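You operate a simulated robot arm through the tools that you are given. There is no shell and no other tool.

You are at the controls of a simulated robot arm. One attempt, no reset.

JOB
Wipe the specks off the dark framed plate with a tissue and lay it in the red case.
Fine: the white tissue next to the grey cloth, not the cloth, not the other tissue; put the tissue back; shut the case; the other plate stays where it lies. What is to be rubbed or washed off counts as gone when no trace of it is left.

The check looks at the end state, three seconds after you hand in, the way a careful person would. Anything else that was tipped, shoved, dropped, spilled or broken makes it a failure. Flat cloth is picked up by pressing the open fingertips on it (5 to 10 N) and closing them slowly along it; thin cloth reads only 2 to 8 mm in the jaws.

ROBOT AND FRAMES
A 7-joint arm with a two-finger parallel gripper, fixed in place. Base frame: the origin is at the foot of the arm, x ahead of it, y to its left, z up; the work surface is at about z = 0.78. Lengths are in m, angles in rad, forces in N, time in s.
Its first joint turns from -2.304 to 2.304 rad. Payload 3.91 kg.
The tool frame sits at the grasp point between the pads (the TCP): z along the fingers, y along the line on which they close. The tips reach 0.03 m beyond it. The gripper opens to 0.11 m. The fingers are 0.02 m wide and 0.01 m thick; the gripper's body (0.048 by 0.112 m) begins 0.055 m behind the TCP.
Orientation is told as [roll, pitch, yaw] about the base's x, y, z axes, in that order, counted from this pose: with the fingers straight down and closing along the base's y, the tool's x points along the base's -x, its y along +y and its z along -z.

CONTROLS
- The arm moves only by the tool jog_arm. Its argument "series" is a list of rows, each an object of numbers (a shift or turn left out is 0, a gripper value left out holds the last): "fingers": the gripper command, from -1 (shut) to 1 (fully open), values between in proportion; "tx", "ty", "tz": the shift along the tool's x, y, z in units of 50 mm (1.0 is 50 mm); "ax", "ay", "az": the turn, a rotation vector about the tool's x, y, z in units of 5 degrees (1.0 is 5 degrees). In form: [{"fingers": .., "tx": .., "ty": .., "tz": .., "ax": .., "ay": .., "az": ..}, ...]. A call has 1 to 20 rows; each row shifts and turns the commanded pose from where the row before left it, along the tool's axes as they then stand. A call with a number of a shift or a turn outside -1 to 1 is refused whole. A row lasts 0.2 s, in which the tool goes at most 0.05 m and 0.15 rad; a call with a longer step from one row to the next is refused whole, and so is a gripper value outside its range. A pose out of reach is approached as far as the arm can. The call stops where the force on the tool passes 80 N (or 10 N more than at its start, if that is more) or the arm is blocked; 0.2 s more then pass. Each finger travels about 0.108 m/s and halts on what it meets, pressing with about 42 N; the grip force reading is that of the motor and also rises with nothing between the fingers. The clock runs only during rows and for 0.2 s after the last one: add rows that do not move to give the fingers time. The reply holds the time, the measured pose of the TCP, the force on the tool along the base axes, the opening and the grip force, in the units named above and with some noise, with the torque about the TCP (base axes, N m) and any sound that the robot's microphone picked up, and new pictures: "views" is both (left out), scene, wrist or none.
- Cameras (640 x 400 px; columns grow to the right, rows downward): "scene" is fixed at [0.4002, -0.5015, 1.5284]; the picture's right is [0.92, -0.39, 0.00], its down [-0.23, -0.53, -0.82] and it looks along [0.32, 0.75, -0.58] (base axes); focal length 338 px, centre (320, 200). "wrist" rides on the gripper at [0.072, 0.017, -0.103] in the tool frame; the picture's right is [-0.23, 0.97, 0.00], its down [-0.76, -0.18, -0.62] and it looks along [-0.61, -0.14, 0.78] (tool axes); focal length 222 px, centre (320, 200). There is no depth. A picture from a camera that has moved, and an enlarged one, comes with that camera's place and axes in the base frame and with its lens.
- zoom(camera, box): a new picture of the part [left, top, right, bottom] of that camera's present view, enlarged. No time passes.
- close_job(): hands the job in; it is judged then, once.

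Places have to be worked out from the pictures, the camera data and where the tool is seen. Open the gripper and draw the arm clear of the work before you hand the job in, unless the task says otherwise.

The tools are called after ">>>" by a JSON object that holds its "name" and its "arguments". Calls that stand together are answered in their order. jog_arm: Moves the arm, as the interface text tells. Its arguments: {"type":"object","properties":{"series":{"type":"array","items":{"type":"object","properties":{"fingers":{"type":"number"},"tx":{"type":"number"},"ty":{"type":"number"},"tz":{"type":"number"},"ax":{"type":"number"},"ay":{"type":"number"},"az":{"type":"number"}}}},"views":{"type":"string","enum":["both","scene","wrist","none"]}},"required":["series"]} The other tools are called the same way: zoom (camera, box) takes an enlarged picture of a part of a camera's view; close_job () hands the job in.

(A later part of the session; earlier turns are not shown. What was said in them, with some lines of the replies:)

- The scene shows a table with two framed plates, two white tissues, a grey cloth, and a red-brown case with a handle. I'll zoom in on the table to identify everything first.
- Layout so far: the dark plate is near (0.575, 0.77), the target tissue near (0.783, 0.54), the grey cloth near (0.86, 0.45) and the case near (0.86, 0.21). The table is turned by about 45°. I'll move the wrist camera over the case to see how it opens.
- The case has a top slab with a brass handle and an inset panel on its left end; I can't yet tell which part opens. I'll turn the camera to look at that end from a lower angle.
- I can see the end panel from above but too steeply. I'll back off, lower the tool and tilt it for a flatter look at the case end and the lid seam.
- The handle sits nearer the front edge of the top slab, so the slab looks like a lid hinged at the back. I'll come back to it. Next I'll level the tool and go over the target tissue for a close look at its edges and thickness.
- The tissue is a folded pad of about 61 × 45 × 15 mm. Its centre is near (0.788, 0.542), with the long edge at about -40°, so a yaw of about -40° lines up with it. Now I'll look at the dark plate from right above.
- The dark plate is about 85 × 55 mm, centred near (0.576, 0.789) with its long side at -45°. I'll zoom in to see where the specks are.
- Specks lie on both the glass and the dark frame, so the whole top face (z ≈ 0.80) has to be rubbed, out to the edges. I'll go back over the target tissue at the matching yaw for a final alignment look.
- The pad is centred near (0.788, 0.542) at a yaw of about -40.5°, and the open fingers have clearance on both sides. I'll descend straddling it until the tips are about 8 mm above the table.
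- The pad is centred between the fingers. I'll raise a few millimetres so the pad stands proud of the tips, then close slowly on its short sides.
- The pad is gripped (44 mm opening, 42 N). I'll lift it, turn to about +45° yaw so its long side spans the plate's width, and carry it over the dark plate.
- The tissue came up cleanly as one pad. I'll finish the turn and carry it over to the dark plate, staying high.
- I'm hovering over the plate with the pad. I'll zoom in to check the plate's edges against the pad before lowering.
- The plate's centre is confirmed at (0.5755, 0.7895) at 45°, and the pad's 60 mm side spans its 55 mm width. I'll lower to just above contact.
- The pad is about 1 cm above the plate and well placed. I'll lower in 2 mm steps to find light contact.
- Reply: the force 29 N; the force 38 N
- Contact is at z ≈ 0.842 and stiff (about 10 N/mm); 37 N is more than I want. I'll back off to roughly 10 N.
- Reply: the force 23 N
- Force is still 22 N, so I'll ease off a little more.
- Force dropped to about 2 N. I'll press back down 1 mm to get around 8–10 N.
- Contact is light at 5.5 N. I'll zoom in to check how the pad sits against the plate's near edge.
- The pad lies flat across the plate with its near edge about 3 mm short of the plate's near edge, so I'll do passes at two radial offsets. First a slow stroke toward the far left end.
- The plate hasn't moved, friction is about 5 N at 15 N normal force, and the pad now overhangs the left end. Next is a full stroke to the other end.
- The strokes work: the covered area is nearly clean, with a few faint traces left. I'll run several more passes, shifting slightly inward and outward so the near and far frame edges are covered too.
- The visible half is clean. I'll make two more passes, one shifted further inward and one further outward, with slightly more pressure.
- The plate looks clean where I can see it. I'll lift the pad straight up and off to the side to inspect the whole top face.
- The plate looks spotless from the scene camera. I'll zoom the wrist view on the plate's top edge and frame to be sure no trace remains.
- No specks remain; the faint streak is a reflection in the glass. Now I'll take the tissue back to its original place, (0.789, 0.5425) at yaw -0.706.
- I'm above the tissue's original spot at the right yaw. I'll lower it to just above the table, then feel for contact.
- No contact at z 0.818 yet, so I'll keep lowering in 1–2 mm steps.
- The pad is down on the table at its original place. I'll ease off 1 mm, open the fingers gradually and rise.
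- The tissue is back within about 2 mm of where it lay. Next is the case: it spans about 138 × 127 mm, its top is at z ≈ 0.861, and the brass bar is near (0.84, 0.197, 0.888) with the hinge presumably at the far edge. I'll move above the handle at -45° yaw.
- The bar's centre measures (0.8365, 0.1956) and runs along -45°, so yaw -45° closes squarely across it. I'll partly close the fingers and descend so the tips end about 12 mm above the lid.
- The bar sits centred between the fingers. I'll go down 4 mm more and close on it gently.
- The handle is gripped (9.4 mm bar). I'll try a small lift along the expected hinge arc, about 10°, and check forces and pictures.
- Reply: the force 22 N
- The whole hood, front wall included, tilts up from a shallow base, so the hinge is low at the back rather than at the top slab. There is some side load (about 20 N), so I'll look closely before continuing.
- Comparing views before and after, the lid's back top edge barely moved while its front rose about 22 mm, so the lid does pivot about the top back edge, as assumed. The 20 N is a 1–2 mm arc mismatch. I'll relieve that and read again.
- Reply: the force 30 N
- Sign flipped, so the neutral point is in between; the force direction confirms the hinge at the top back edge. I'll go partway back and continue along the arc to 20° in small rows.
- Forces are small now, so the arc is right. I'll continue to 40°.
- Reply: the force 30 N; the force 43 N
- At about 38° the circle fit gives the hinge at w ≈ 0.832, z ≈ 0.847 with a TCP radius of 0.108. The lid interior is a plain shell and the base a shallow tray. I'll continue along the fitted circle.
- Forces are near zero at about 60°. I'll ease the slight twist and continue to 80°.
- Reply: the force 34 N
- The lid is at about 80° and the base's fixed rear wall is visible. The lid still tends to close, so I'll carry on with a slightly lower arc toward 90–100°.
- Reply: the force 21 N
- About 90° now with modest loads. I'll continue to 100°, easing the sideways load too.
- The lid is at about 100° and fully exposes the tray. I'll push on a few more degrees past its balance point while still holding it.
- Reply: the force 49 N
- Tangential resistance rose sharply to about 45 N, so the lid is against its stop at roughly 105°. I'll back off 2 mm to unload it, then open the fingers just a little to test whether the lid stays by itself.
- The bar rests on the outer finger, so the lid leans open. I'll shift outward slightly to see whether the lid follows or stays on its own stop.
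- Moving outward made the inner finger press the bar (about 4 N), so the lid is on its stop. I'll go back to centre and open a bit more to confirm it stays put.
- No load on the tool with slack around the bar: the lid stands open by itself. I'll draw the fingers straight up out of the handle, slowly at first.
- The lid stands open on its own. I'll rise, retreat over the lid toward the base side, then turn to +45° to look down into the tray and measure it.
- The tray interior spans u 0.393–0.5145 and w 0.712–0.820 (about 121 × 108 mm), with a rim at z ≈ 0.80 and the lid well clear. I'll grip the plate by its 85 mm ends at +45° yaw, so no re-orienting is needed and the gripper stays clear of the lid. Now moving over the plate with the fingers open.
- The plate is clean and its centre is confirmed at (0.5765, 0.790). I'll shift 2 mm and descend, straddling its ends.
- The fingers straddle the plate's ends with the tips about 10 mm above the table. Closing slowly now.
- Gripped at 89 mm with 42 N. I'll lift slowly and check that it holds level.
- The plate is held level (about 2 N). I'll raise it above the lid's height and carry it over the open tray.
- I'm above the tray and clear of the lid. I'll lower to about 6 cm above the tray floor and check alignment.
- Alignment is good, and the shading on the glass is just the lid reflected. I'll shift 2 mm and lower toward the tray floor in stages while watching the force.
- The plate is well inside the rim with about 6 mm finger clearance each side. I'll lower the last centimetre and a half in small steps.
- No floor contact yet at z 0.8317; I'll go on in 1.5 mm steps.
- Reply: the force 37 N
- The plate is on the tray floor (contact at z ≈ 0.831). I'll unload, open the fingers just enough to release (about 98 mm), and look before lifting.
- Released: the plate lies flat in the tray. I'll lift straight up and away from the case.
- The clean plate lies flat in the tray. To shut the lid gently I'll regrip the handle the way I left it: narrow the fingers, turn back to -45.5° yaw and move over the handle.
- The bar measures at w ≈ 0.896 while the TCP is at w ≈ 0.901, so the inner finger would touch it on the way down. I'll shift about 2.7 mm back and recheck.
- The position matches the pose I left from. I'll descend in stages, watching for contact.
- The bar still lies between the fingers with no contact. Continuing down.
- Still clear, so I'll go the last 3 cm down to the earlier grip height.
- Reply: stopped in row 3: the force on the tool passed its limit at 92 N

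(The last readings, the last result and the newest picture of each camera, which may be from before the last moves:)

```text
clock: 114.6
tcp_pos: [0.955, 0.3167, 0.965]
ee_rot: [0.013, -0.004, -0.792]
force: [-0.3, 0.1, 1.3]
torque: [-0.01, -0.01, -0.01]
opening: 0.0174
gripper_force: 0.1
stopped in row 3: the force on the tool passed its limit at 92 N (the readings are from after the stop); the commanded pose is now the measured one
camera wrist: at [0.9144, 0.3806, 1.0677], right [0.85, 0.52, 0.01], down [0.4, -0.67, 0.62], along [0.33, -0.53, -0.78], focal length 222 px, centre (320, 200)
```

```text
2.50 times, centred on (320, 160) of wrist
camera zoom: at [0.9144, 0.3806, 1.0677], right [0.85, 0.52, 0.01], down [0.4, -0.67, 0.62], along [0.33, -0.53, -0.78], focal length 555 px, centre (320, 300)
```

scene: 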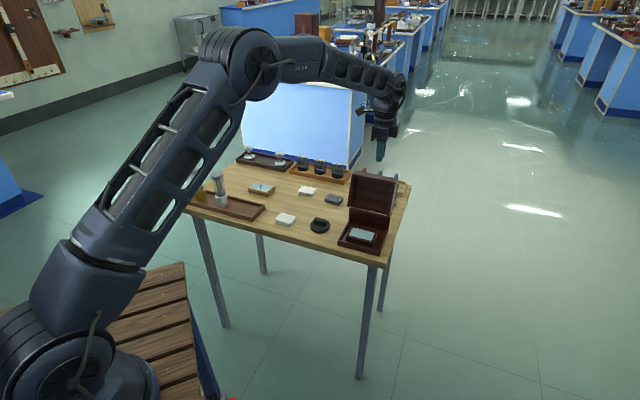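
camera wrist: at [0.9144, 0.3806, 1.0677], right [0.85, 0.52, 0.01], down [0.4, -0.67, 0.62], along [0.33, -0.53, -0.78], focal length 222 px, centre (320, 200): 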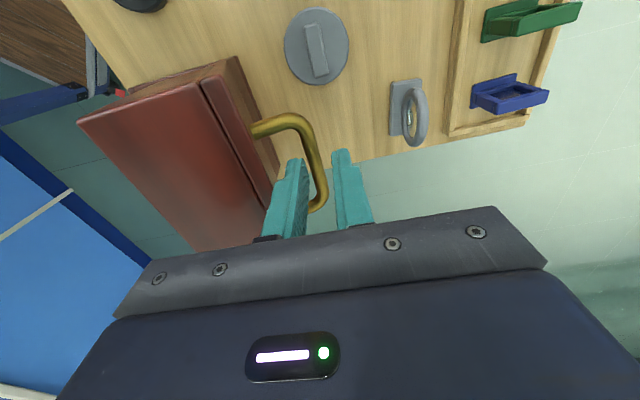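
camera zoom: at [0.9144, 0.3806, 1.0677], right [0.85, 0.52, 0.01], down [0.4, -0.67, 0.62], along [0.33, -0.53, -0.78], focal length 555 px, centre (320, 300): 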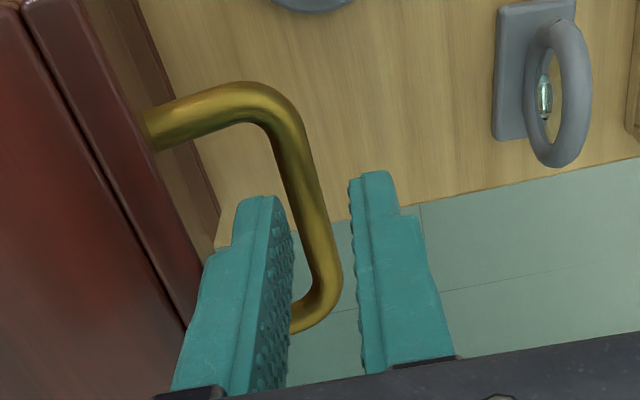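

The descent stopped at 92 N: a fingertip evidently came down on the bar. The load is gone now; I'll check the case, lid and surroundings before doing anything else.

>>> {"name": "zoom", "arguments": {"camera": "scene", "box": [325, 160, 405, 260]}}

>>> {"name": "jog_arm", "arguments": {"series": [{"tz": -0.1}, {"tz": -0.2}, {"tz": -0.3}, {}], "views": "both"}}

>>> {"name": "zoom", "arguments": {"camera": "scene", "box": [325, 160, 405, 260]}}

>>> {"name": "zoom", "arguments": {"camera": "wrist", "box": [200, 60, 440, 220]}}

```text
4.00 times, centred on (365, 210) of scene
camera zoom: at [0.4002, -0.5015, 1.5284], right [0.92, -0.39, 0.0], down [-0.23, -0.53, -0.82], along [0.32, 0.75, -0.58], focal length 1352 px, centre (140, 160)
```

zoom: 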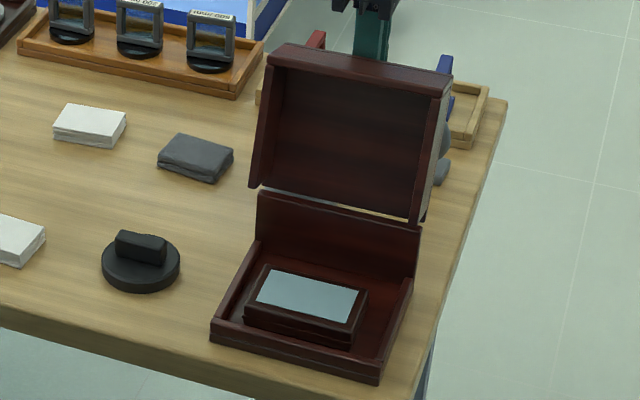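

```text
clock: 115.6
tcp_pos: [0.955, 0.3154, 0.9954]
ee_rot: [0.012, -0.004, -0.795]
force: [-0.3, -0.2, 0.0]
torque: [0.0, -0.02, 0.03]
opening: 0.0175
gripper_force: 0.1
camera wrist: at [0.9136, 0.3807, 1.098], right [0.85, 0.52, 0.01], down [0.4, -0.67, 0.62], along [0.33, -0.53, -0.78], focal length 222 px, centre (320, 200)
```

scene: 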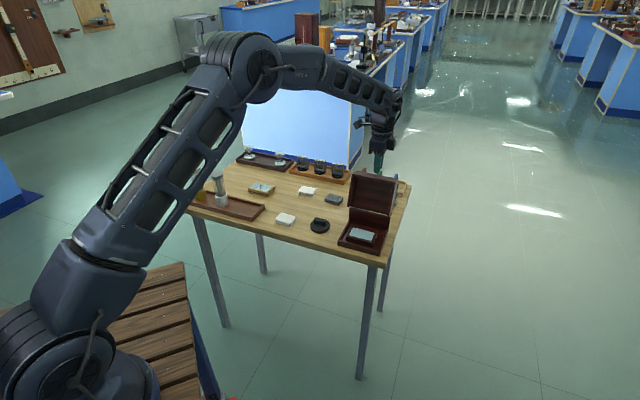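
wrist: 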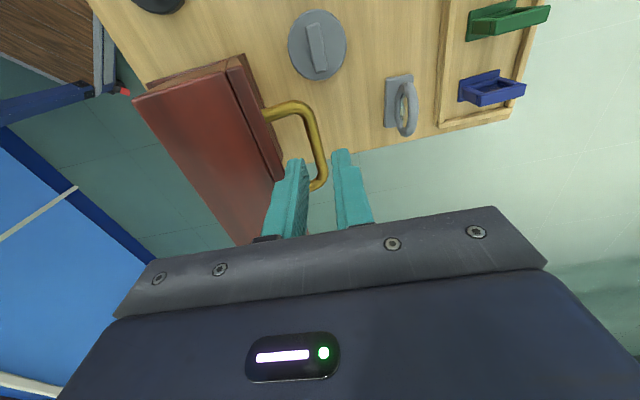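

```text
4.00 times, centred on (365, 210) of scene
camera zoom: at [0.4002, -0.5015, 1.5284], right [0.92, -0.39, 0.0], down [-0.23, -0.53, -0.82], along [0.32, 0.75, -0.58], focal length 1352 px, centre (140, 160)
```

zoom: 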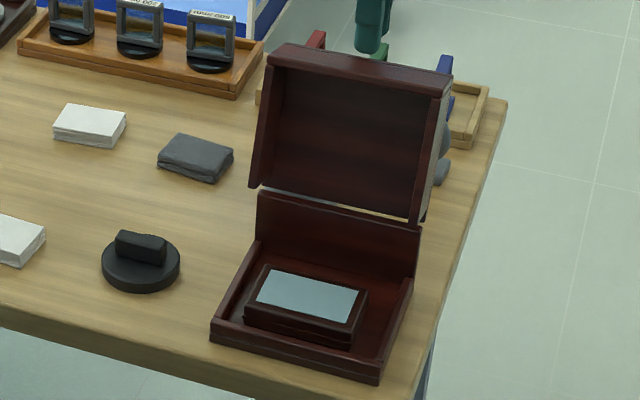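

```text
2.50 times, centred on (320, 140) of wrist
camera zoom: at [0.9136, 0.3807, 1.098], right [0.85, 0.52, 0.01], down [0.4, -0.67, 0.62], along [0.33, -0.53, -0.78], focal length 555 px, centre (320, 350)
```

zoom: 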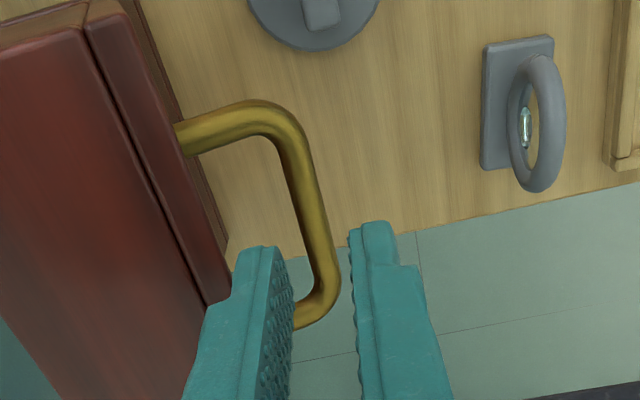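

The case, lid and plate haven't moved. By my geometry the inner finger's shoulder caught the lid's top edge because the fingers were open too wide. I'll undo the small tilt picked up in the stop, narrow the opening to about 14.5 mm, and check clearances again.

>>> {"name": "jog_arm", "arguments": {"series": [{"ax": 0.1375, "ay": 0.046, "fingers": -0.736}, {}, {}], "views": "wrist"}}

>>> {"name": "zoom", "arguments": {"camera": "wrist", "box": [220, 60, 420, 220]}}

```text
clock: 116.4
tcp_pos: [0.9543, 0.3169, 0.9965]
ee_rot: [0.0, 0.0, -0.792]
force: [-0.3, 0.4, 0.2]
torque: [0.0, 0.0, 0.0]
opening: 0.0143
gripper_force: 0.0
camera wrist: at [0.9151, 0.3809, 1.098], right [0.85, 0.52, 0.0], down [0.41, -0.67, 0.62], along [0.33, -0.53, -0.78], focal length 222 px, centre (320, 200)
```

wrist: 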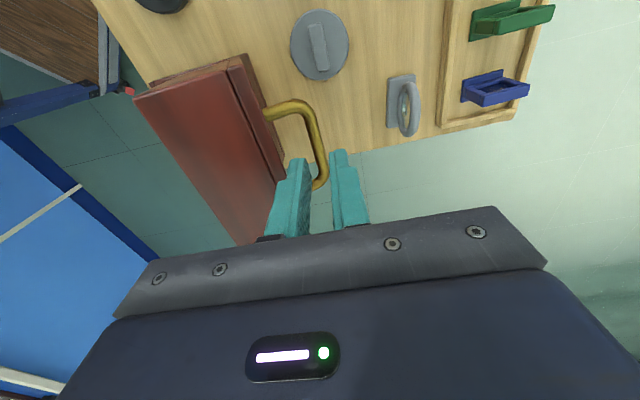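

```text
2.50 times, centred on (320, 140) of wrist
camera zoom: at [0.9151, 0.3809, 1.098], right [0.85, 0.52, 0.0], down [0.41, -0.67, 0.62], along [0.33, -0.53, -0.78], focal length 555 px, centre (320, 350)
```

zoom: 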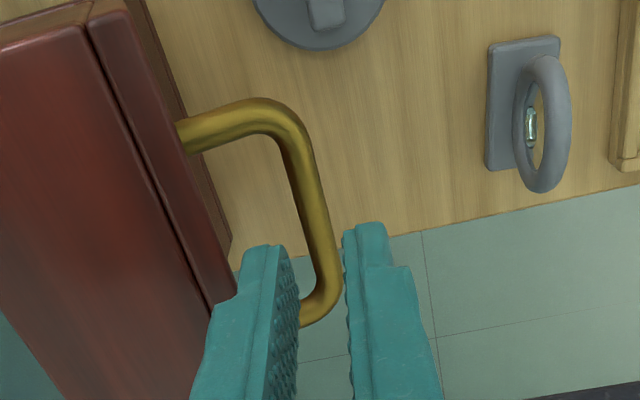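

By the calibrated estimate the bar is now within about 0.5 mm of centre, with about 2.4 mm margin each side. I'll descend in short calls and check the force each time.

>>> {"name": "jog_arm", "arguments": {"series": [{"tz": 0.2}, {"tz": 0.2}, {"tz": 0.2}, {}], "views": "none"}}

>>> {"name": "jog_arm", "arguments": {"series": [{"tz": 0.05}, {}], "views": "none"}}

>>> {"name": "jog_arm", "arguments": {"series": [{"tz": 0.05}, {}], "views": "wrist"}}

```text
clock: 117.4
tcp_pos: [0.9529, 0.3171, 0.9657]
ee_rot: [-0.001, 0.0, -0.793]
force: [-0.4, -0.1, -0.4]
torque: [0.02, -0.01, -0.01]
opening: 0.0146
gripper_force: 0.0
```

```text
clock: 118.0
tcp_pos: [0.955, 0.3167, 0.963]
ee_rot: [0.0, -0.001, -0.793]
force: [0.5, 1.1, -0.1]
torque: [0.01, -0.03, 0.01]
opening: 0.0144
gripper_force: 0.1
```

```text
clock: 118.6
tcp_pos: [0.9558, 0.3152, 0.9599]
ee_rot: [0.002, 0.0, -0.795]
force: [-2.7, -1.7, 2.5]
torque: [-0.12, 0.05, -0.04]
opening: 0.0161
gripper_force: 1.2
camera wrist: at [0.9152, 0.3801, 1.063], right [0.85, 0.52, 0.0], down [0.41, -0.67, 0.62], along [0.32, -0.53, -0.78], focal length 222 px, centre (320, 200)
```

wrist: 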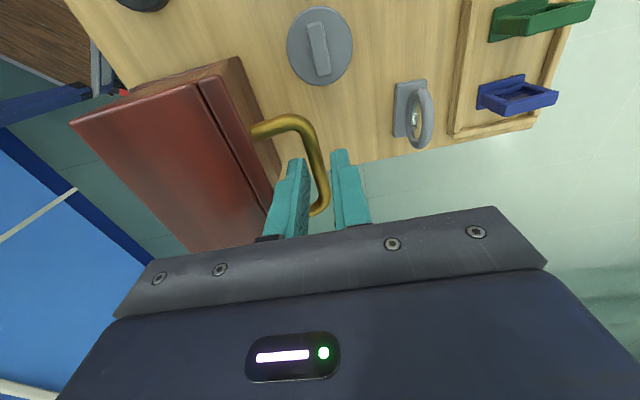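

The opening crept to 16 mm with a slight push: the inner fingertip is riding on the bar, so the bar lies a bit more toward the base. I'll rise, shift about 2.3 mm that way and try again.

>>> {"name": "jog_arm", "arguments": {"series": [{"tz": -0.12}, {"ty": -0.045}, {}], "views": "none"}}

>>> {"name": "jog_arm", "arguments": {"series": [{"tz": 0.08}, {}], "views": "none"}}

>>> {"name": "jog_arm", "arguments": {"series": [{"tz": 0.05}, {}], "views": "wrist"}}

>>> {"name": "zoom", "arguments": {"camera": "wrist", "box": [220, 80, 420, 240]}}

```text
clock: 119.4
tcp_pos: [0.9527, 0.3134, 0.967]
ee_rot: [0.003, 0.002, -0.794]
force: [-0.3, -0.5, 1.0]
torque: [0.0, 0.01, -0.03]
opening: 0.0145
gripper_force: 0.0
```

```text
clock: 120.0
tcp_pos: [0.9529, 0.315, 0.9624]
ee_rot: [0.0, 0.001, -0.795]
force: [-0.5, -0.4, -0.1]
torque: [0.0, 0.03, -0.02]
opening: 0.0145
gripper_force: 0.0
```

```text
clock: 120.6
tcp_pos: [0.953, 0.3147, 0.9579]
ee_rot: [-0.002, 0.0, -0.795]
force: [-0.6, -0.6, -0.7]
torque: [-0.01, 0.0, 0.03]
opening: 0.0147
gripper_force: 0.3
camera wrist: at [0.9146, 0.3793, 1.0622], right [0.85, 0.52, 0.0], down [0.41, -0.67, 0.62], along [0.32, -0.53, -0.78], focal length 222 px, centre (320, 200)
```

wrist: 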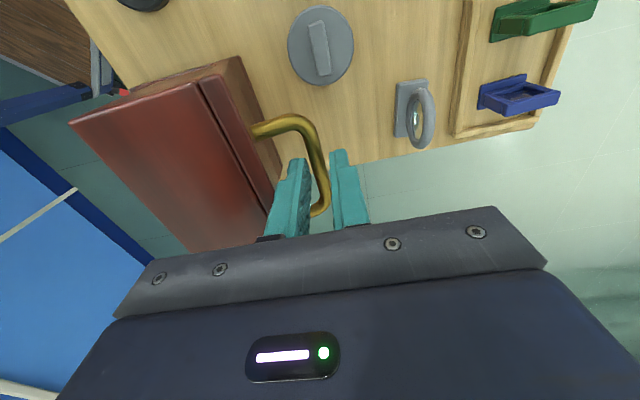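

```text
2.50 times, centred on (320, 160) of wrist
camera zoom: at [0.9146, 0.3793, 1.0622], right [0.85, 0.52, 0.0], down [0.41, -0.67, 0.62], along [0.32, -0.53, -0.78], focal length 555 px, centre (320, 300)
```

zoom: 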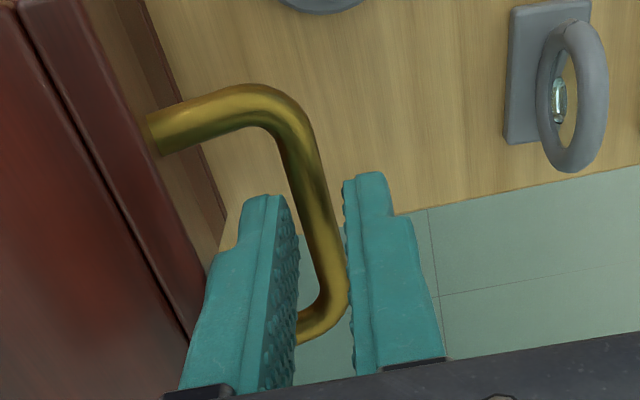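

Past the previous contact height with practically no force. I'll continue down in 2.5 mm steps.

>>> {"name": "jog_arm", "arguments": {"series": [{"tz": 0.05}, {}], "views": "none"}}

>>> {"name": "jog_arm", "arguments": {"series": [{"tz": 0.05}, {}], "views": "none"}}

>>> {"name": "jog_arm", "arguments": {"series": [{"tz": 0.05}, {}], "views": "none"}}

```text
clock: 121.2
tcp_pos: [0.9532, 0.3159, 0.9568]
ee_rot: [-0.001, 0.0, -0.794]
force: [-0.8, -0.5, 0.1]
torque: [-0.07, 0.04, -0.04]
opening: 0.0152
gripper_force: 0.6
```

```text
clock: 121.8
tcp_pos: [0.9541, 0.3143, 0.9546]
ee_rot: [0.0, 0.001, -0.793]
force: [-1.4, -1.9, -0.3]
torque: [-0.03, 0.03, -0.01]
opening: 0.0157
gripper_force: 1.3
```

```text
clock: 122.4
tcp_pos: [0.9546, 0.3158, 0.9517]
ee_rot: [0.0, -0.001, -0.794]
force: [-3.4, -3.6, 1.2]
torque: [-0.1, 0.04, -0.05]
opening: 0.0165
gripper_force: 2.0
```

The inner finger is lightly pressing the bar outward (about 5 N) as it slides past. I'll shift 1 mm toward the base to relieve it and look.

>>> {"name": "jog_arm", "arguments": {"series": [{"ty": -0.025}, {}], "views": "wrist"}}

>>> {"name": "zoom", "arguments": {"camera": "wrist", "box": [240, 100, 400, 230]}}

```text
clock: 123.0
tcp_pos: [0.9531, 0.3146, 0.9524]
ee_rot: [0.004, 0.0, -0.791]
force: [0.6, -0.2, -0.2]
torque: [0.0, 0.0, 0.02]
opening: 0.0144
gripper_force: 0.0
camera wrist: at [0.9141, 0.3789, 1.0545], right [0.85, 0.52, 0.0], down [0.41, -0.67, 0.62], along [0.33, -0.53, -0.78], focal length 222 px, centre (320, 200)
```

wrist: 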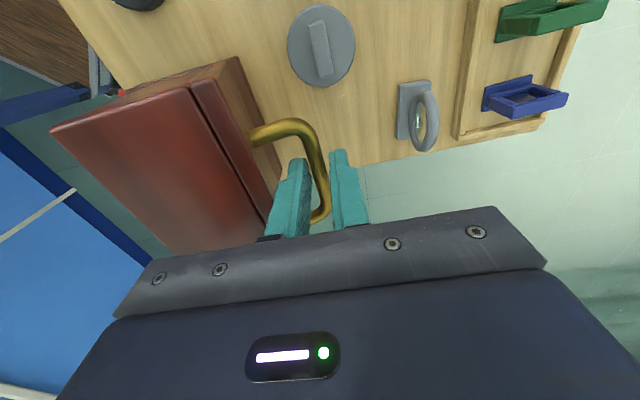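

```text
3.08 times, centred on (320, 165) of wrist
camera zoom: at [0.9141, 0.3789, 1.0545], right [0.85, 0.52, 0.0], down [0.41, -0.67, 0.62], along [0.33, -0.53, -0.78], focal length 684 px, centre (320, 308)
```

zoom: 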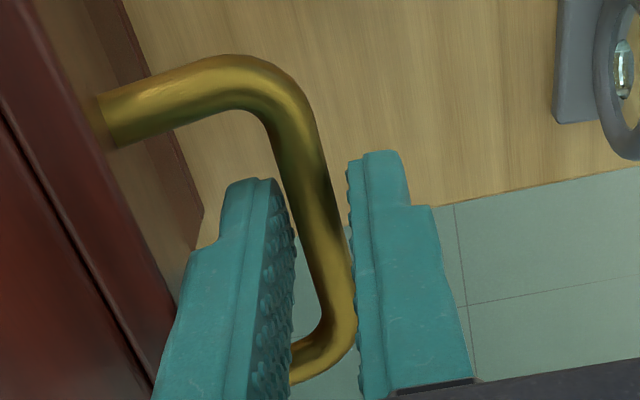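

Relieved: no force and the bar is between the fingers. I'll lower another 5 mm for a secure hold, checking each step.

>>> {"name": "jog_arm", "arguments": {"series": [{"tz": 0.05}, {}], "views": "none"}}

>>> {"name": "jog_arm", "arguments": {"series": [{"tz": 0.05}, {}], "views": "none"}}

```text
clock: 123.6
tcp_pos: [0.9539, 0.3156, 0.9499]
ee_rot: [-0.002, -0.001, -0.795]
force: [0.1, -0.6, 0.3]
torque: [-0.02, 0.0, 0.05]
opening: 0.014
gripper_force: 0.1
```

```text
clock: 124.2
tcp_pos: [0.9515, 0.3145, 0.9468]
ee_rot: [0.0, 0.001, -0.794]
force: [1.0, 0.2, -0.1]
torque: [-0.02, 0.03, -0.02]
opening: 0.0143
gripper_force: 0.0
```

At the earlier grip height with no load. Now I'll close on the bar.

>>> {"name": "jog_arm", "arguments": {"series": [{"fingers": -0.8}, {"fingers": -0.85}, {"fingers": -0.9}, {"fingers": -1}, {}, {}], "views": "wrist"}}

>>> {"name": "zoom", "arguments": {"camera": "wrist", "box": [240, 100, 400, 230]}}

```text
clock: 125.6
tcp_pos: [0.9513, 0.3145, 0.9469]
ee_rot: [-0.001, 0.001, -0.795]
force: [-27.3, -18.4, -4.3]
torque: [-0.28, 0.56, -0.5]
opening: 0.0094
gripper_force: 45.0
camera wrist: at [0.913, 0.3783, 1.0492], right [0.85, 0.52, 0.0], down [0.41, -0.67, 0.62], along [0.32, -0.53, -0.78], focal length 222 px, centre (320, 200)
```

wrist: 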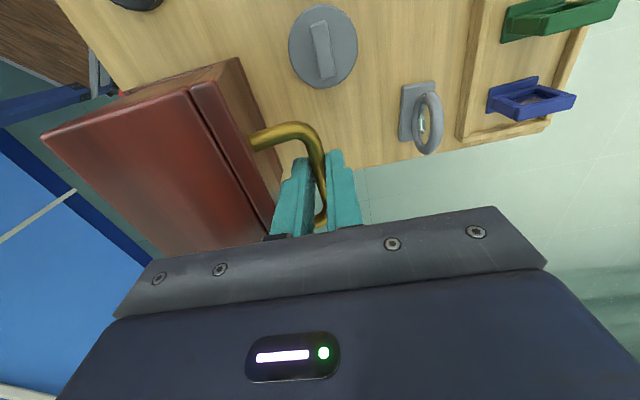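

```text
3.08 times, centred on (320, 165) of wrist
camera zoom: at [0.913, 0.3783, 1.0492], right [0.85, 0.52, 0.0], down [0.41, -0.67, 0.62], along [0.32, -0.53, -0.78], focal length 684 px, centre (320, 308)
```

zoom: 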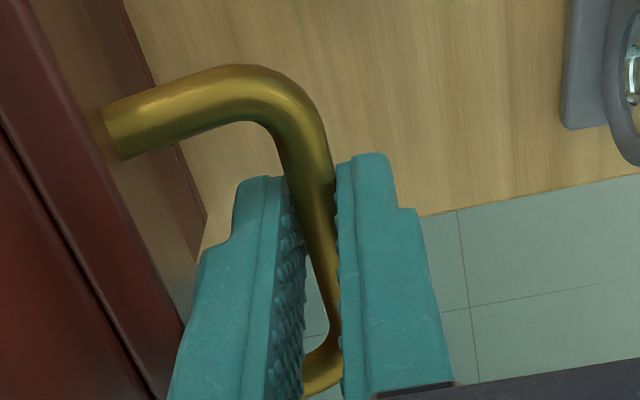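

Clamped. The pull toward the base (about 32 N) is just the grip centring itself. I'll now bring the lid forward along the same arc, in small steps with force checks.

>>> {"name": "jog_arm", "arguments": {"series": [{"ty": -0.06, "tz": -0.04}, {"ty": -0.065, "tz": -0.05}, {"ty": -0.065, "tz": -0.05}, {}], "views": "none"}}

```text
clock: 126.6
tcp_pos: [0.9453, 0.3077, 0.953]
ee_rot: [0.001, 0.001, -0.794]
force: [-0.3, -6.3, -7.3]
torque: [0.11, 0.2, -0.49]
opening: 0.0094
gripper_force: 45.1
```

Loads are small. Continuing the arc toward upright.

>>> {"name": "jog_arm", "arguments": {"series": [{"ty": -0.085, "tz": -0.045}, {"ty": -0.085, "tz": -0.042}, {"ty": -0.085, "tz": -0.037}, {"ty": -0.085, "tz": -0.034}, {}], "views": "none"}}

>>> {"name": "jog_arm", "arguments": {"series": [{"ty": -0.09, "tz": -0.03}, {"ty": -0.09, "tz": -0.027}, {"ty": -0.09, "tz": -0.023}, {"ty": -0.09, "tz": -0.018}, {}], "views": "none"}}

```text
clock: 127.8
tcp_pos: [0.935, 0.2961, 0.9642]
ee_rot: [0.003, -0.002, -0.792]
force: [11.4, 3.2, 20.8]
torque: [0.32, -0.06, -0.56]
opening: 0.0096
gripper_force: 45.0
```

```text
clock: 129.0
tcp_pos: [0.9217, 0.2825, 0.9676]
ee_rot: [0.003, -0.001, -0.794]
force: [11.2, 2.7, 37.4]
torque: [0.07, -0.17, -0.53]
opening: 0.0096
gripper_force: 45.4
```

Upward load of 37 N means the arc should be about 2 mm higher, so I'll correct that as I continue.

>>> {"name": "jog_arm", "arguments": {"series": [{"ty": -0.09, "tz": -0.04}, {"ty": -0.094, "tz": -0.02}, {"ty": -0.094, "tz": -0.01}, {"ty": -0.094, "tz": -0.005}, {}], "views": "none"}}

>>> {"name": "jog_arm", "arguments": {"series": [{"ty": -0.094, "tz": 0.003}, {"ty": -0.094, "tz": 0.005}, {"ty": -0.094, "tz": 0.01}, {"ty": -0.094, "tz": 0.015}, {}], "views": "none"}}

```text
clock: 130.2
tcp_pos: [0.9056, 0.2691, 0.9695]
ee_rot: [-0.001, 0.001, -0.793]
force: [6.2, -8.2, 11.5]
torque: [-0.2, -0.05, -0.45]
opening: 0.0095
gripper_force: 45.3
```

```text
clock: 131.4
tcp_pos: [0.8931, 0.256, 0.9698]
ee_rot: [0.001, 0.001, -0.795]
force: [6.7, -8.6, 3.7]
torque: [-0.05, -0.01, -0.42]
opening: 0.0095
gripper_force: 44.6
```

About 60° open with light loads. Continuing to lower.

>>> {"name": "jog_arm", "arguments": {"series": [{"tx": -0.01, "ty": -0.09, "tz": 0.018}, {"ty": -0.09, "tz": 0.023}, {"ty": -0.09, "tz": 0.027}, {"ty": -0.09, "tz": 0.03}, {}], "views": "none"}}

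>>> {"name": "jog_arm", "arguments": {"series": [{"ty": -0.087, "tz": 0.034}, {"ty": -0.085, "tz": 0.038}, {"ty": -0.085, "tz": 0.041}, {"ty": -0.083, "tz": 0.045}, {}], "views": "both"}}

>>> {"name": "zoom", "arguments": {"camera": "scene", "box": [325, 160, 405, 260]}}

```text
clock: 132.6
tcp_pos: [0.881, 0.2441, 0.9646]
ee_rot: [0.002, 0.001, -0.793]
force: [-1.2, -7.2, 22.5]
torque: [0.07, 0.18, -0.32]
opening: 0.0094
gripper_force: 45.5
```

```text
clock: 133.8
tcp_pos: [0.869, 0.2315, 0.9564]
ee_rot: [0.004, 0.0, -0.794]
force: [-13.6, -15.1, 36.9]
torque: [-0.03, 0.41, -0.15]
opening: 0.0097
gripper_force: 45.0
camera wrist: at [0.8298, 0.2964, 1.0594], right [0.85, 0.52, 0.0], down [0.41, -0.67, 0.62], along [0.33, -0.53, -0.78], focal length 222 px, centre (320, 200)
```

scene: 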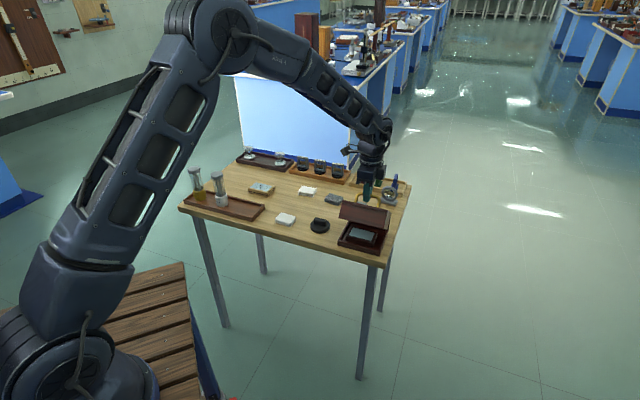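
wrist: 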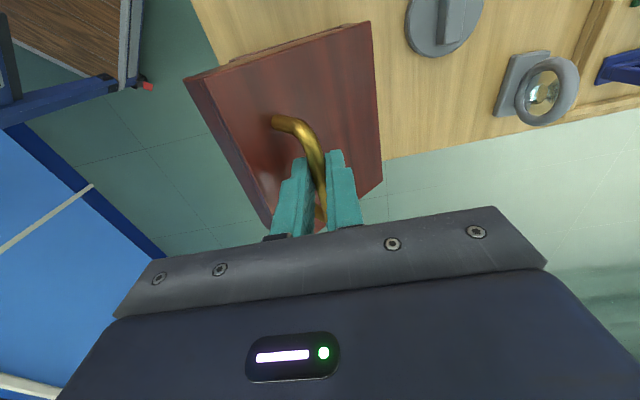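

```text
4.00 times, centred on (365, 210) of scene
camera zoom: at [0.4002, -0.5015, 1.5284], right [0.92, -0.39, 0.0], down [-0.23, -0.53, -0.82], along [0.32, 0.75, -0.58], focal length 1352 px, centre (140, 160)
```

zoom: 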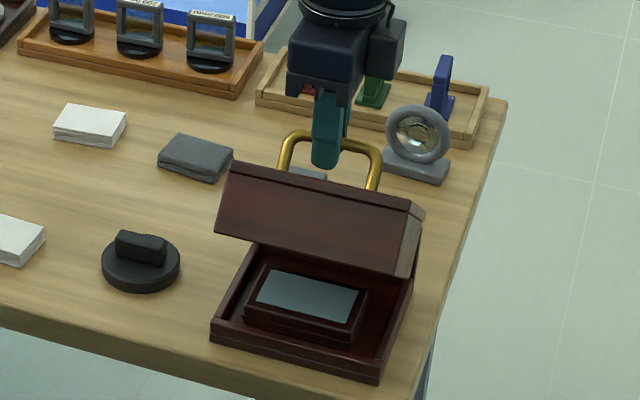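

The lid is about 38° open and clears the plate. The load says the radius should be about 1.5 mm larger, so I'll adjust and lower on.

>>> {"name": "jog_arm", "arguments": {"series": [{"ty": -0.085, "tz": 0.03}, {"ty": -0.083, "tz": 0.047}, {"ty": -0.08, "tz": 0.053}, {"ty": -0.078, "tz": 0.056}, {}], "views": "none"}}

>>> {"name": "jog_arm", "arguments": {"series": [{"ty": -0.073, "tz": 0.06}, {"ty": -0.069, "tz": 0.065}, {"ty": -0.066, "tz": 0.069}, {"ty": -0.062, "tz": 0.073}, {}], "views": "none"}}

```text
clock: 135.0
tcp_pos: [0.8583, 0.221, 0.9467]
ee_rot: [-0.001, 0.001, -0.792]
force: [-7.9, -2.0, 8.0]
torque: [0.07, 0.22, -0.14]
opening: 0.0095
gripper_force: 45.1
```

```text
clock: 136.2
tcp_pos: [0.8479, 0.2102, 0.9337]
ee_rot: [0.001, -0.001, -0.796]
force: [0.4, -7.9, 2.5]
torque: [-0.21, -0.08, 0.07]
opening: 0.0095
gripper_force: 44.9
```

On target with light loads at about 18° open. I'll lower the rest of the way slowly.

>>> {"name": "jog_arm", "arguments": {"series": [{"ty": -0.059, "tz": 0.074}, {"ty": -0.056, "tz": 0.077}, {"ty": -0.053, "tz": 0.079}, {"ty": -0.05, "tz": 0.081}, {}], "views": "none"}}

>>> {"name": "jog_arm", "arguments": {"series": [{"ty": -0.04, "tz": 0.068}, {"ty": -0.037, "tz": 0.07}, {"ty": -0.033, "tz": 0.07}, {}], "views": "both"}}

>>> {"name": "zoom", "arguments": {"camera": "scene", "box": [325, 170, 405, 260]}}

```text
clock: 137.4
tcp_pos: [0.8399, 0.203, 0.9176]
ee_rot: [0.0, 0.0, -0.795]
force: [-17.7, -19.7, 14.8]
torque: [0.02, 0.55, 0.22]
opening: 0.0095
gripper_force: 45.3
```

```text
clock: 138.4
tcp_pos: [0.8367, 0.1982, 0.9074]
ee_rot: [-0.001, 0.001, -0.794]
force: [-22.4, -21.7, 13.7]
torque: [-0.37, 0.2, 0.31]
opening: 0.0093
gripper_force: 45.1
camera wrist: at [0.797, 0.2635, 1.0093], right [0.85, 0.52, 0.0], down [0.41, -0.67, 0.62], along [0.32, -0.53, -0.78], focal length 222 px, centre (320, 200)
```

scene: 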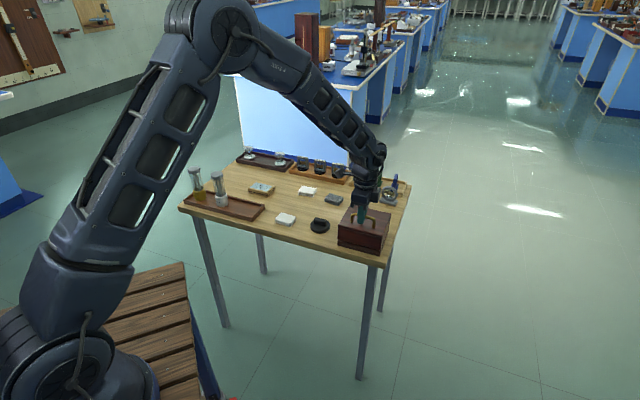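
wrist: 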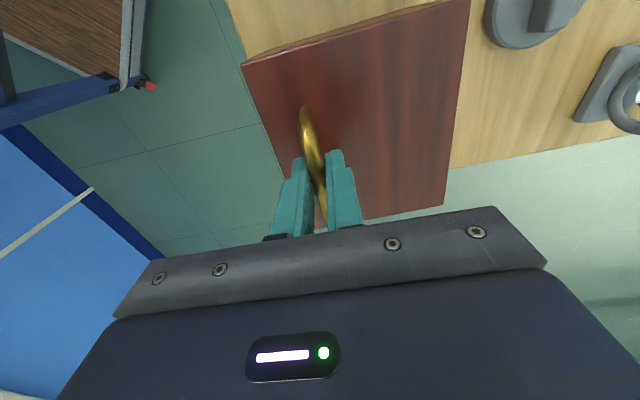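

```text
4.44 times, centred on (365, 215) of scene
camera zoom: at [0.4002, -0.5015, 1.5284], right [0.92, -0.39, 0.0], down [-0.23, -0.53, -0.82], along [0.32, 0.75, -0.58], focal length 1502 px, centre (120, 133)
```

zoom: 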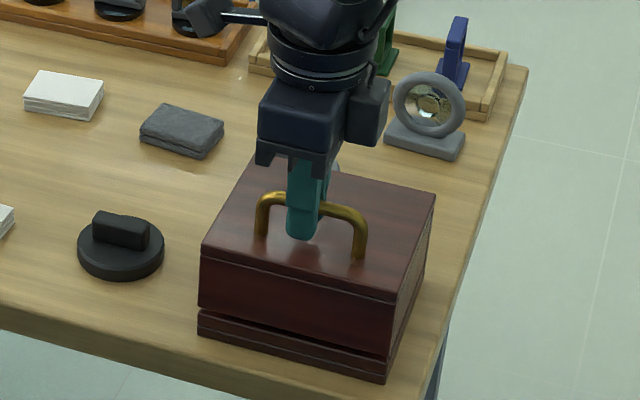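

Nearly shut with a small gap at the front; 34 N of outward load calls for a 1.5 mm correction toward the base. Then I'll lower the last few millimetres.

>>> {"name": "jog_arm", "arguments": {"series": [{"ty": -0.028}, {"ty": -0.012, "tz": 0.035}, {"ty": -0.01, "tz": 0.035}, {}], "views": "none"}}

```text
clock: 139.4
tcp_pos: [0.8361, 0.1976, 0.9045]
ee_rot: [0.002, 0.001, -0.794]
force: [-0.8, -11.3, 3.5]
torque: [-0.55, -0.49, 0.34]
opening: 0.0094
gripper_force: 45.4
```

>>> {"name": "jog_arm", "arguments": {"series": [{"ty": -0.008, "tz": 0.03}, {"ty": -0.006, "tz": 0.02}, {}], "views": "both"}}

>>> {"name": "zoom", "arguments": {"camera": "scene", "box": [325, 180, 405, 260]}}

```text
clock: 140.2
tcp_pos: [0.8343, 0.1972, 0.9023]
ee_rot: [0.003, 0.001, -0.792]
force: [-18.3, -9.7, 32.1]
torque: [0.27, 0.54, 0.34]
opening: 0.0095
gripper_force: 45.1
camera wrist: at [0.7954, 0.2621, 1.0053], right [0.85, 0.52, 0.0], down [0.41, -0.67, 0.62], along [0.33, -0.53, -0.78], focal length 222 px, centre (320, 200)
```

scene: 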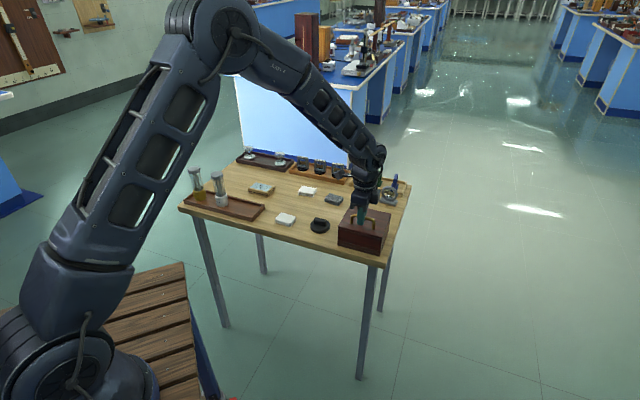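
wrist: 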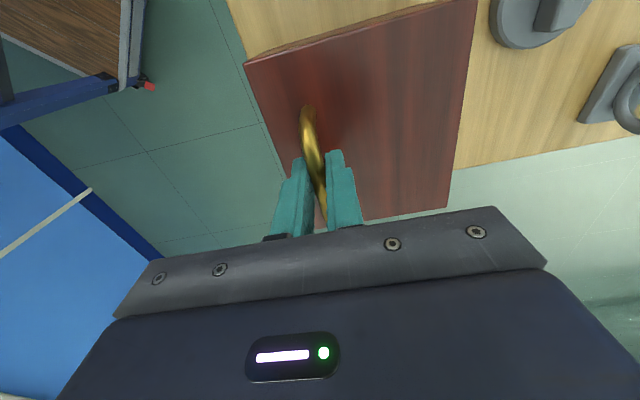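

```text
5.00 times, centred on (365, 220) of scene
camera zoom: at [0.4002, -0.5015, 1.5284], right [0.92, -0.39, 0.0], down [-0.23, -0.53, -0.82], along [0.32, 0.75, -0.58], focal length 1690 px, centre (95, 100)
```

zoom: 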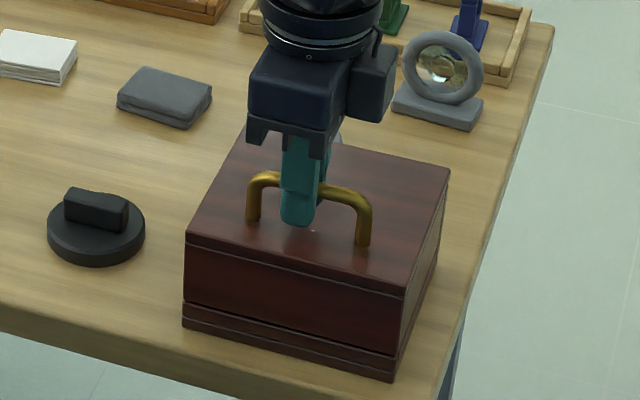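

The lid is shut with a uniform seam at the front, and the tool is pressing it with about 32 N. I'll ease off, open the fingers and rise.

>>> {"name": "jog_arm", "arguments": {"series": [{"ty": -0.012, "tz": -0.02}, {}, {"fingers": -0.8}, {"fingers": -0.6}, {"fingers": -0.3}, {"fingers": 0}, {}, {"tz": -0.3}, {"tz": -0.6}, {"tz": -0.8}, {"tz": -0.8}, {}], "views": "both"}}

>>> {"name": "zoom", "arguments": {"camera": "scene", "box": [325, 180, 405, 260]}}

```text
clock: 142.8
tcp_pos: [0.8354, 0.1939, 1.0285]
ee_rot: [0.0, -0.001, -0.792]
force: [-0.6, 0.2, -1.1]
torque: [-0.01, -0.03, -0.03]
opening: 0.0549
gripper_force: 0.1
camera wrist: at [0.7965, 0.2588, 1.13], right [0.85, 0.52, 0.0], down [0.41, -0.67, 0.62], along [0.32, -0.53, -0.78], focal length 222 px, centre (320, 200)
```

scene: 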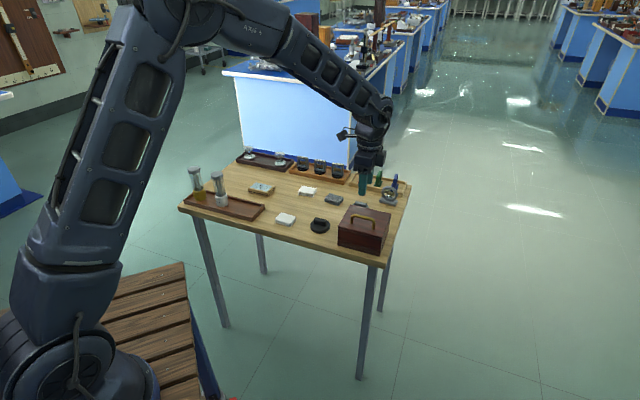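
wrist: 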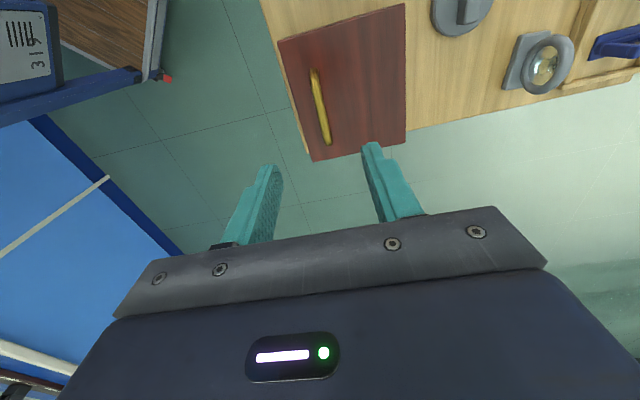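

```text
5.00 times, centred on (365, 220) of scene
camera zoom: at [0.4002, -0.5015, 1.5284], right [0.92, -0.39, 0.0], down [-0.23, -0.53, -0.82], along [0.32, 0.75, -0.58], focal length 1690 px, centre (95, 100)
```

zoom: 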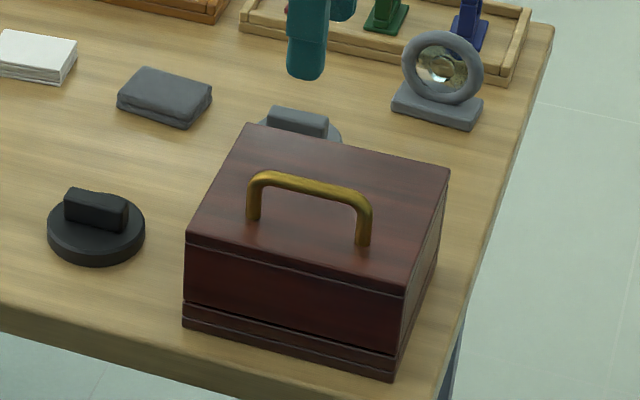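

The case is shut and everything looks in place. I'll retreat to the start pose with the gripper open, then do a final inspection of the scene.

>>> {"name": "jog_arm", "arguments": {"series": [{"fingers": 1, "tz": -0.9}, {"tz": -0.9}, {"tx": 0.8, "ty": -0.1}, {"tx": 0.8, "ty": -0.1}, {"tx": 0.8, "ty": -0.1}, {"tx": 0.8, "ty": -0.1}, {"tx": 0.8, "ty": -0.1}, {"tx": 0.8, "ty": -0.1}, {"tx": 0.8, "ty": -0.1}, {"tx": 0.6, "ty": -0.1}, {"az": -1}, {"az": -1}, {"az": -1}, {"az": -1}, {"az": -1}, {"az": -1}, {"az": -1}, {"az": -1}, {"az": -1}, {}], "views": "both"}}

>>> {"name": "zoom", "arguments": {"camera": "scene", "box": [325, 190, 405, 260]}}

>>> {"name": "zoom", "arguments": {"camera": "scene", "box": [170, 140, 300, 230]}}

>>> {"name": "zoom", "arguments": {"camera": "scene", "box": [270, 150, 420, 260]}}

```text
clock: 147.0
tcp_pos: [0.5885, 0.3885, 1.1178]
ee_rot: [0.0, 0.0, -0.006]
force: [-0.6, -0.3, -0.4]
torque: [0.01, 0.02, -0.01]
opening: 0.11
gripper_force: 0.0
camera wrist: at [0.5158, 0.408, 1.2201], right [0.23, 0.97, 0.0], down [0.76, -0.18, 0.62], along [0.61, -0.15, -0.78], focal length 222 px, centre (320, 200)
```

scene: 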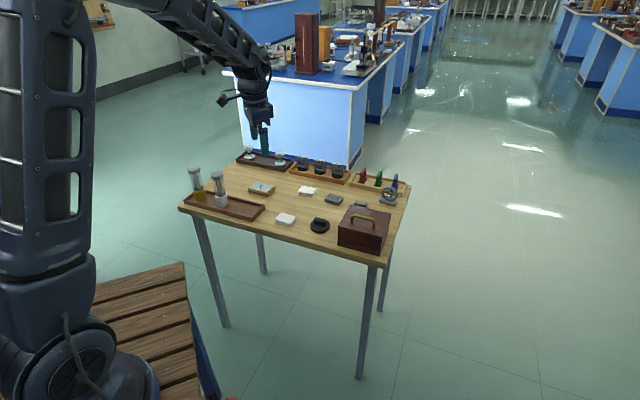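
wrist: 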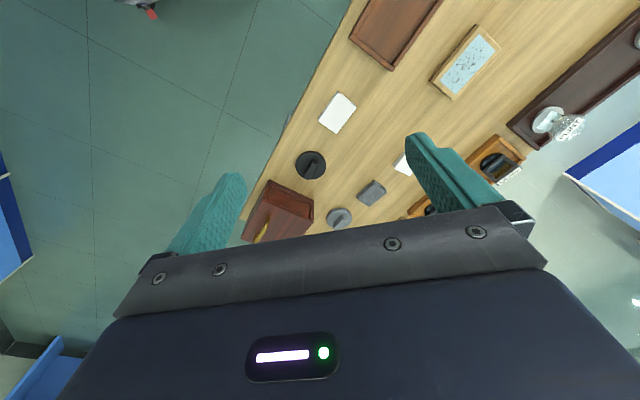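

```text
5.71 times, centred on (365, 225) of scene
camera zoom: at [0.4002, -0.5015, 1.5284], right [0.92, -0.39, 0.0], down [-0.23, -0.53, -0.82], along [0.32, 0.75, -0.58], focal length 1932 px, centre (63, 57)
```

zoom: 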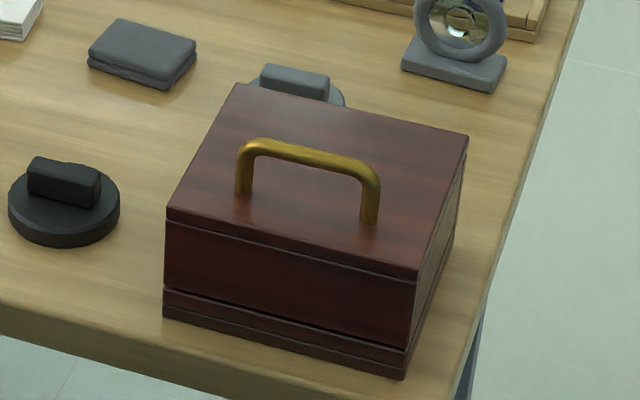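

```text
4.44 times, centred on (235, 185) of scene
camera zoom: at [0.4002, -0.5015, 1.5284], right [0.92, -0.39, 0.0], down [-0.23, -0.53, -0.82], along [0.32, 0.75, -0.58], focal length 1502 px, centre (698, 267)
```

zoom: 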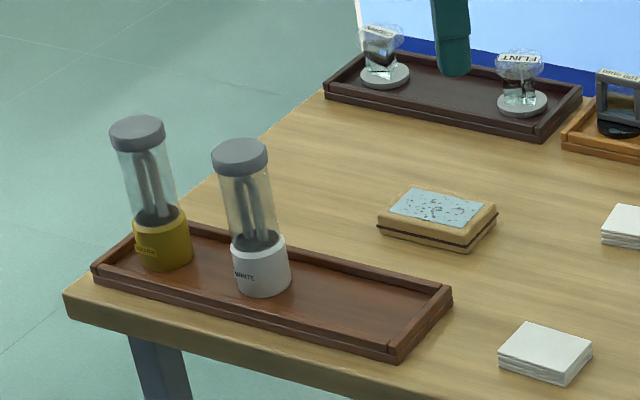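

```text
3.64 times, centred on (345, 205) of scene
camera zoom: at [0.4002, -0.5015, 1.5284], right [0.92, -0.39, 0.0], down [-0.23, -0.53, -0.82], along [0.32, 0.75, -0.58], focal length 1229 px, centre (229, 182)
```

zoom: 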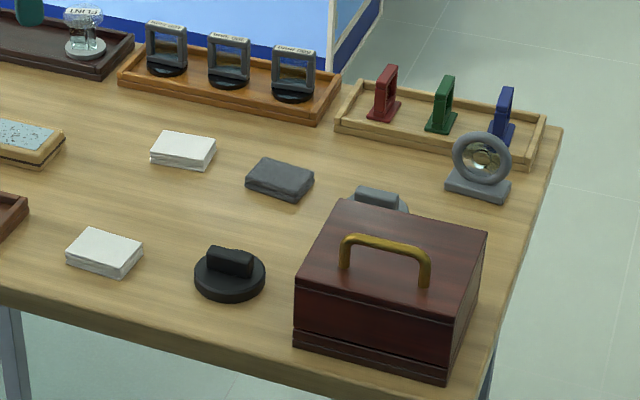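

The final pictures match the starting layout: case shut and unmoved, tissue back in its place, other plate, cloth, weights and trays undisturbed. The cleaned dark plate is inside the case, and the gripper is open and clear. I'm handing the job in.

>>> {"name": "close_job", "arguments": {}}

```text
The job is handed in.
```

The dark framed plate is wiped clean and lies flat in the red case, with the lid shut. I've handed the job in and don't have a result from the check.

- **Wiping:** I rubbed the glass and the frame out to the edges with the white tissue next to the grey cloth. The close-up pictures afterwards showed no specks.
- **Tissue:** It is back within about 2 mm of where it lay.
- **Case:** It did not move. While regripping the handle to shut the lid, the gripper made one hard contact with the open lid or its handle, and the arm stopped at 92 N. Pictures taken right after showed the case, lid and plate where they had been.
- **Everything else:** In the final pictures the other plate, the grey cloth, the other tissue and the trays are where they started.

The gripper is open and the arm is drawn clear of the table.
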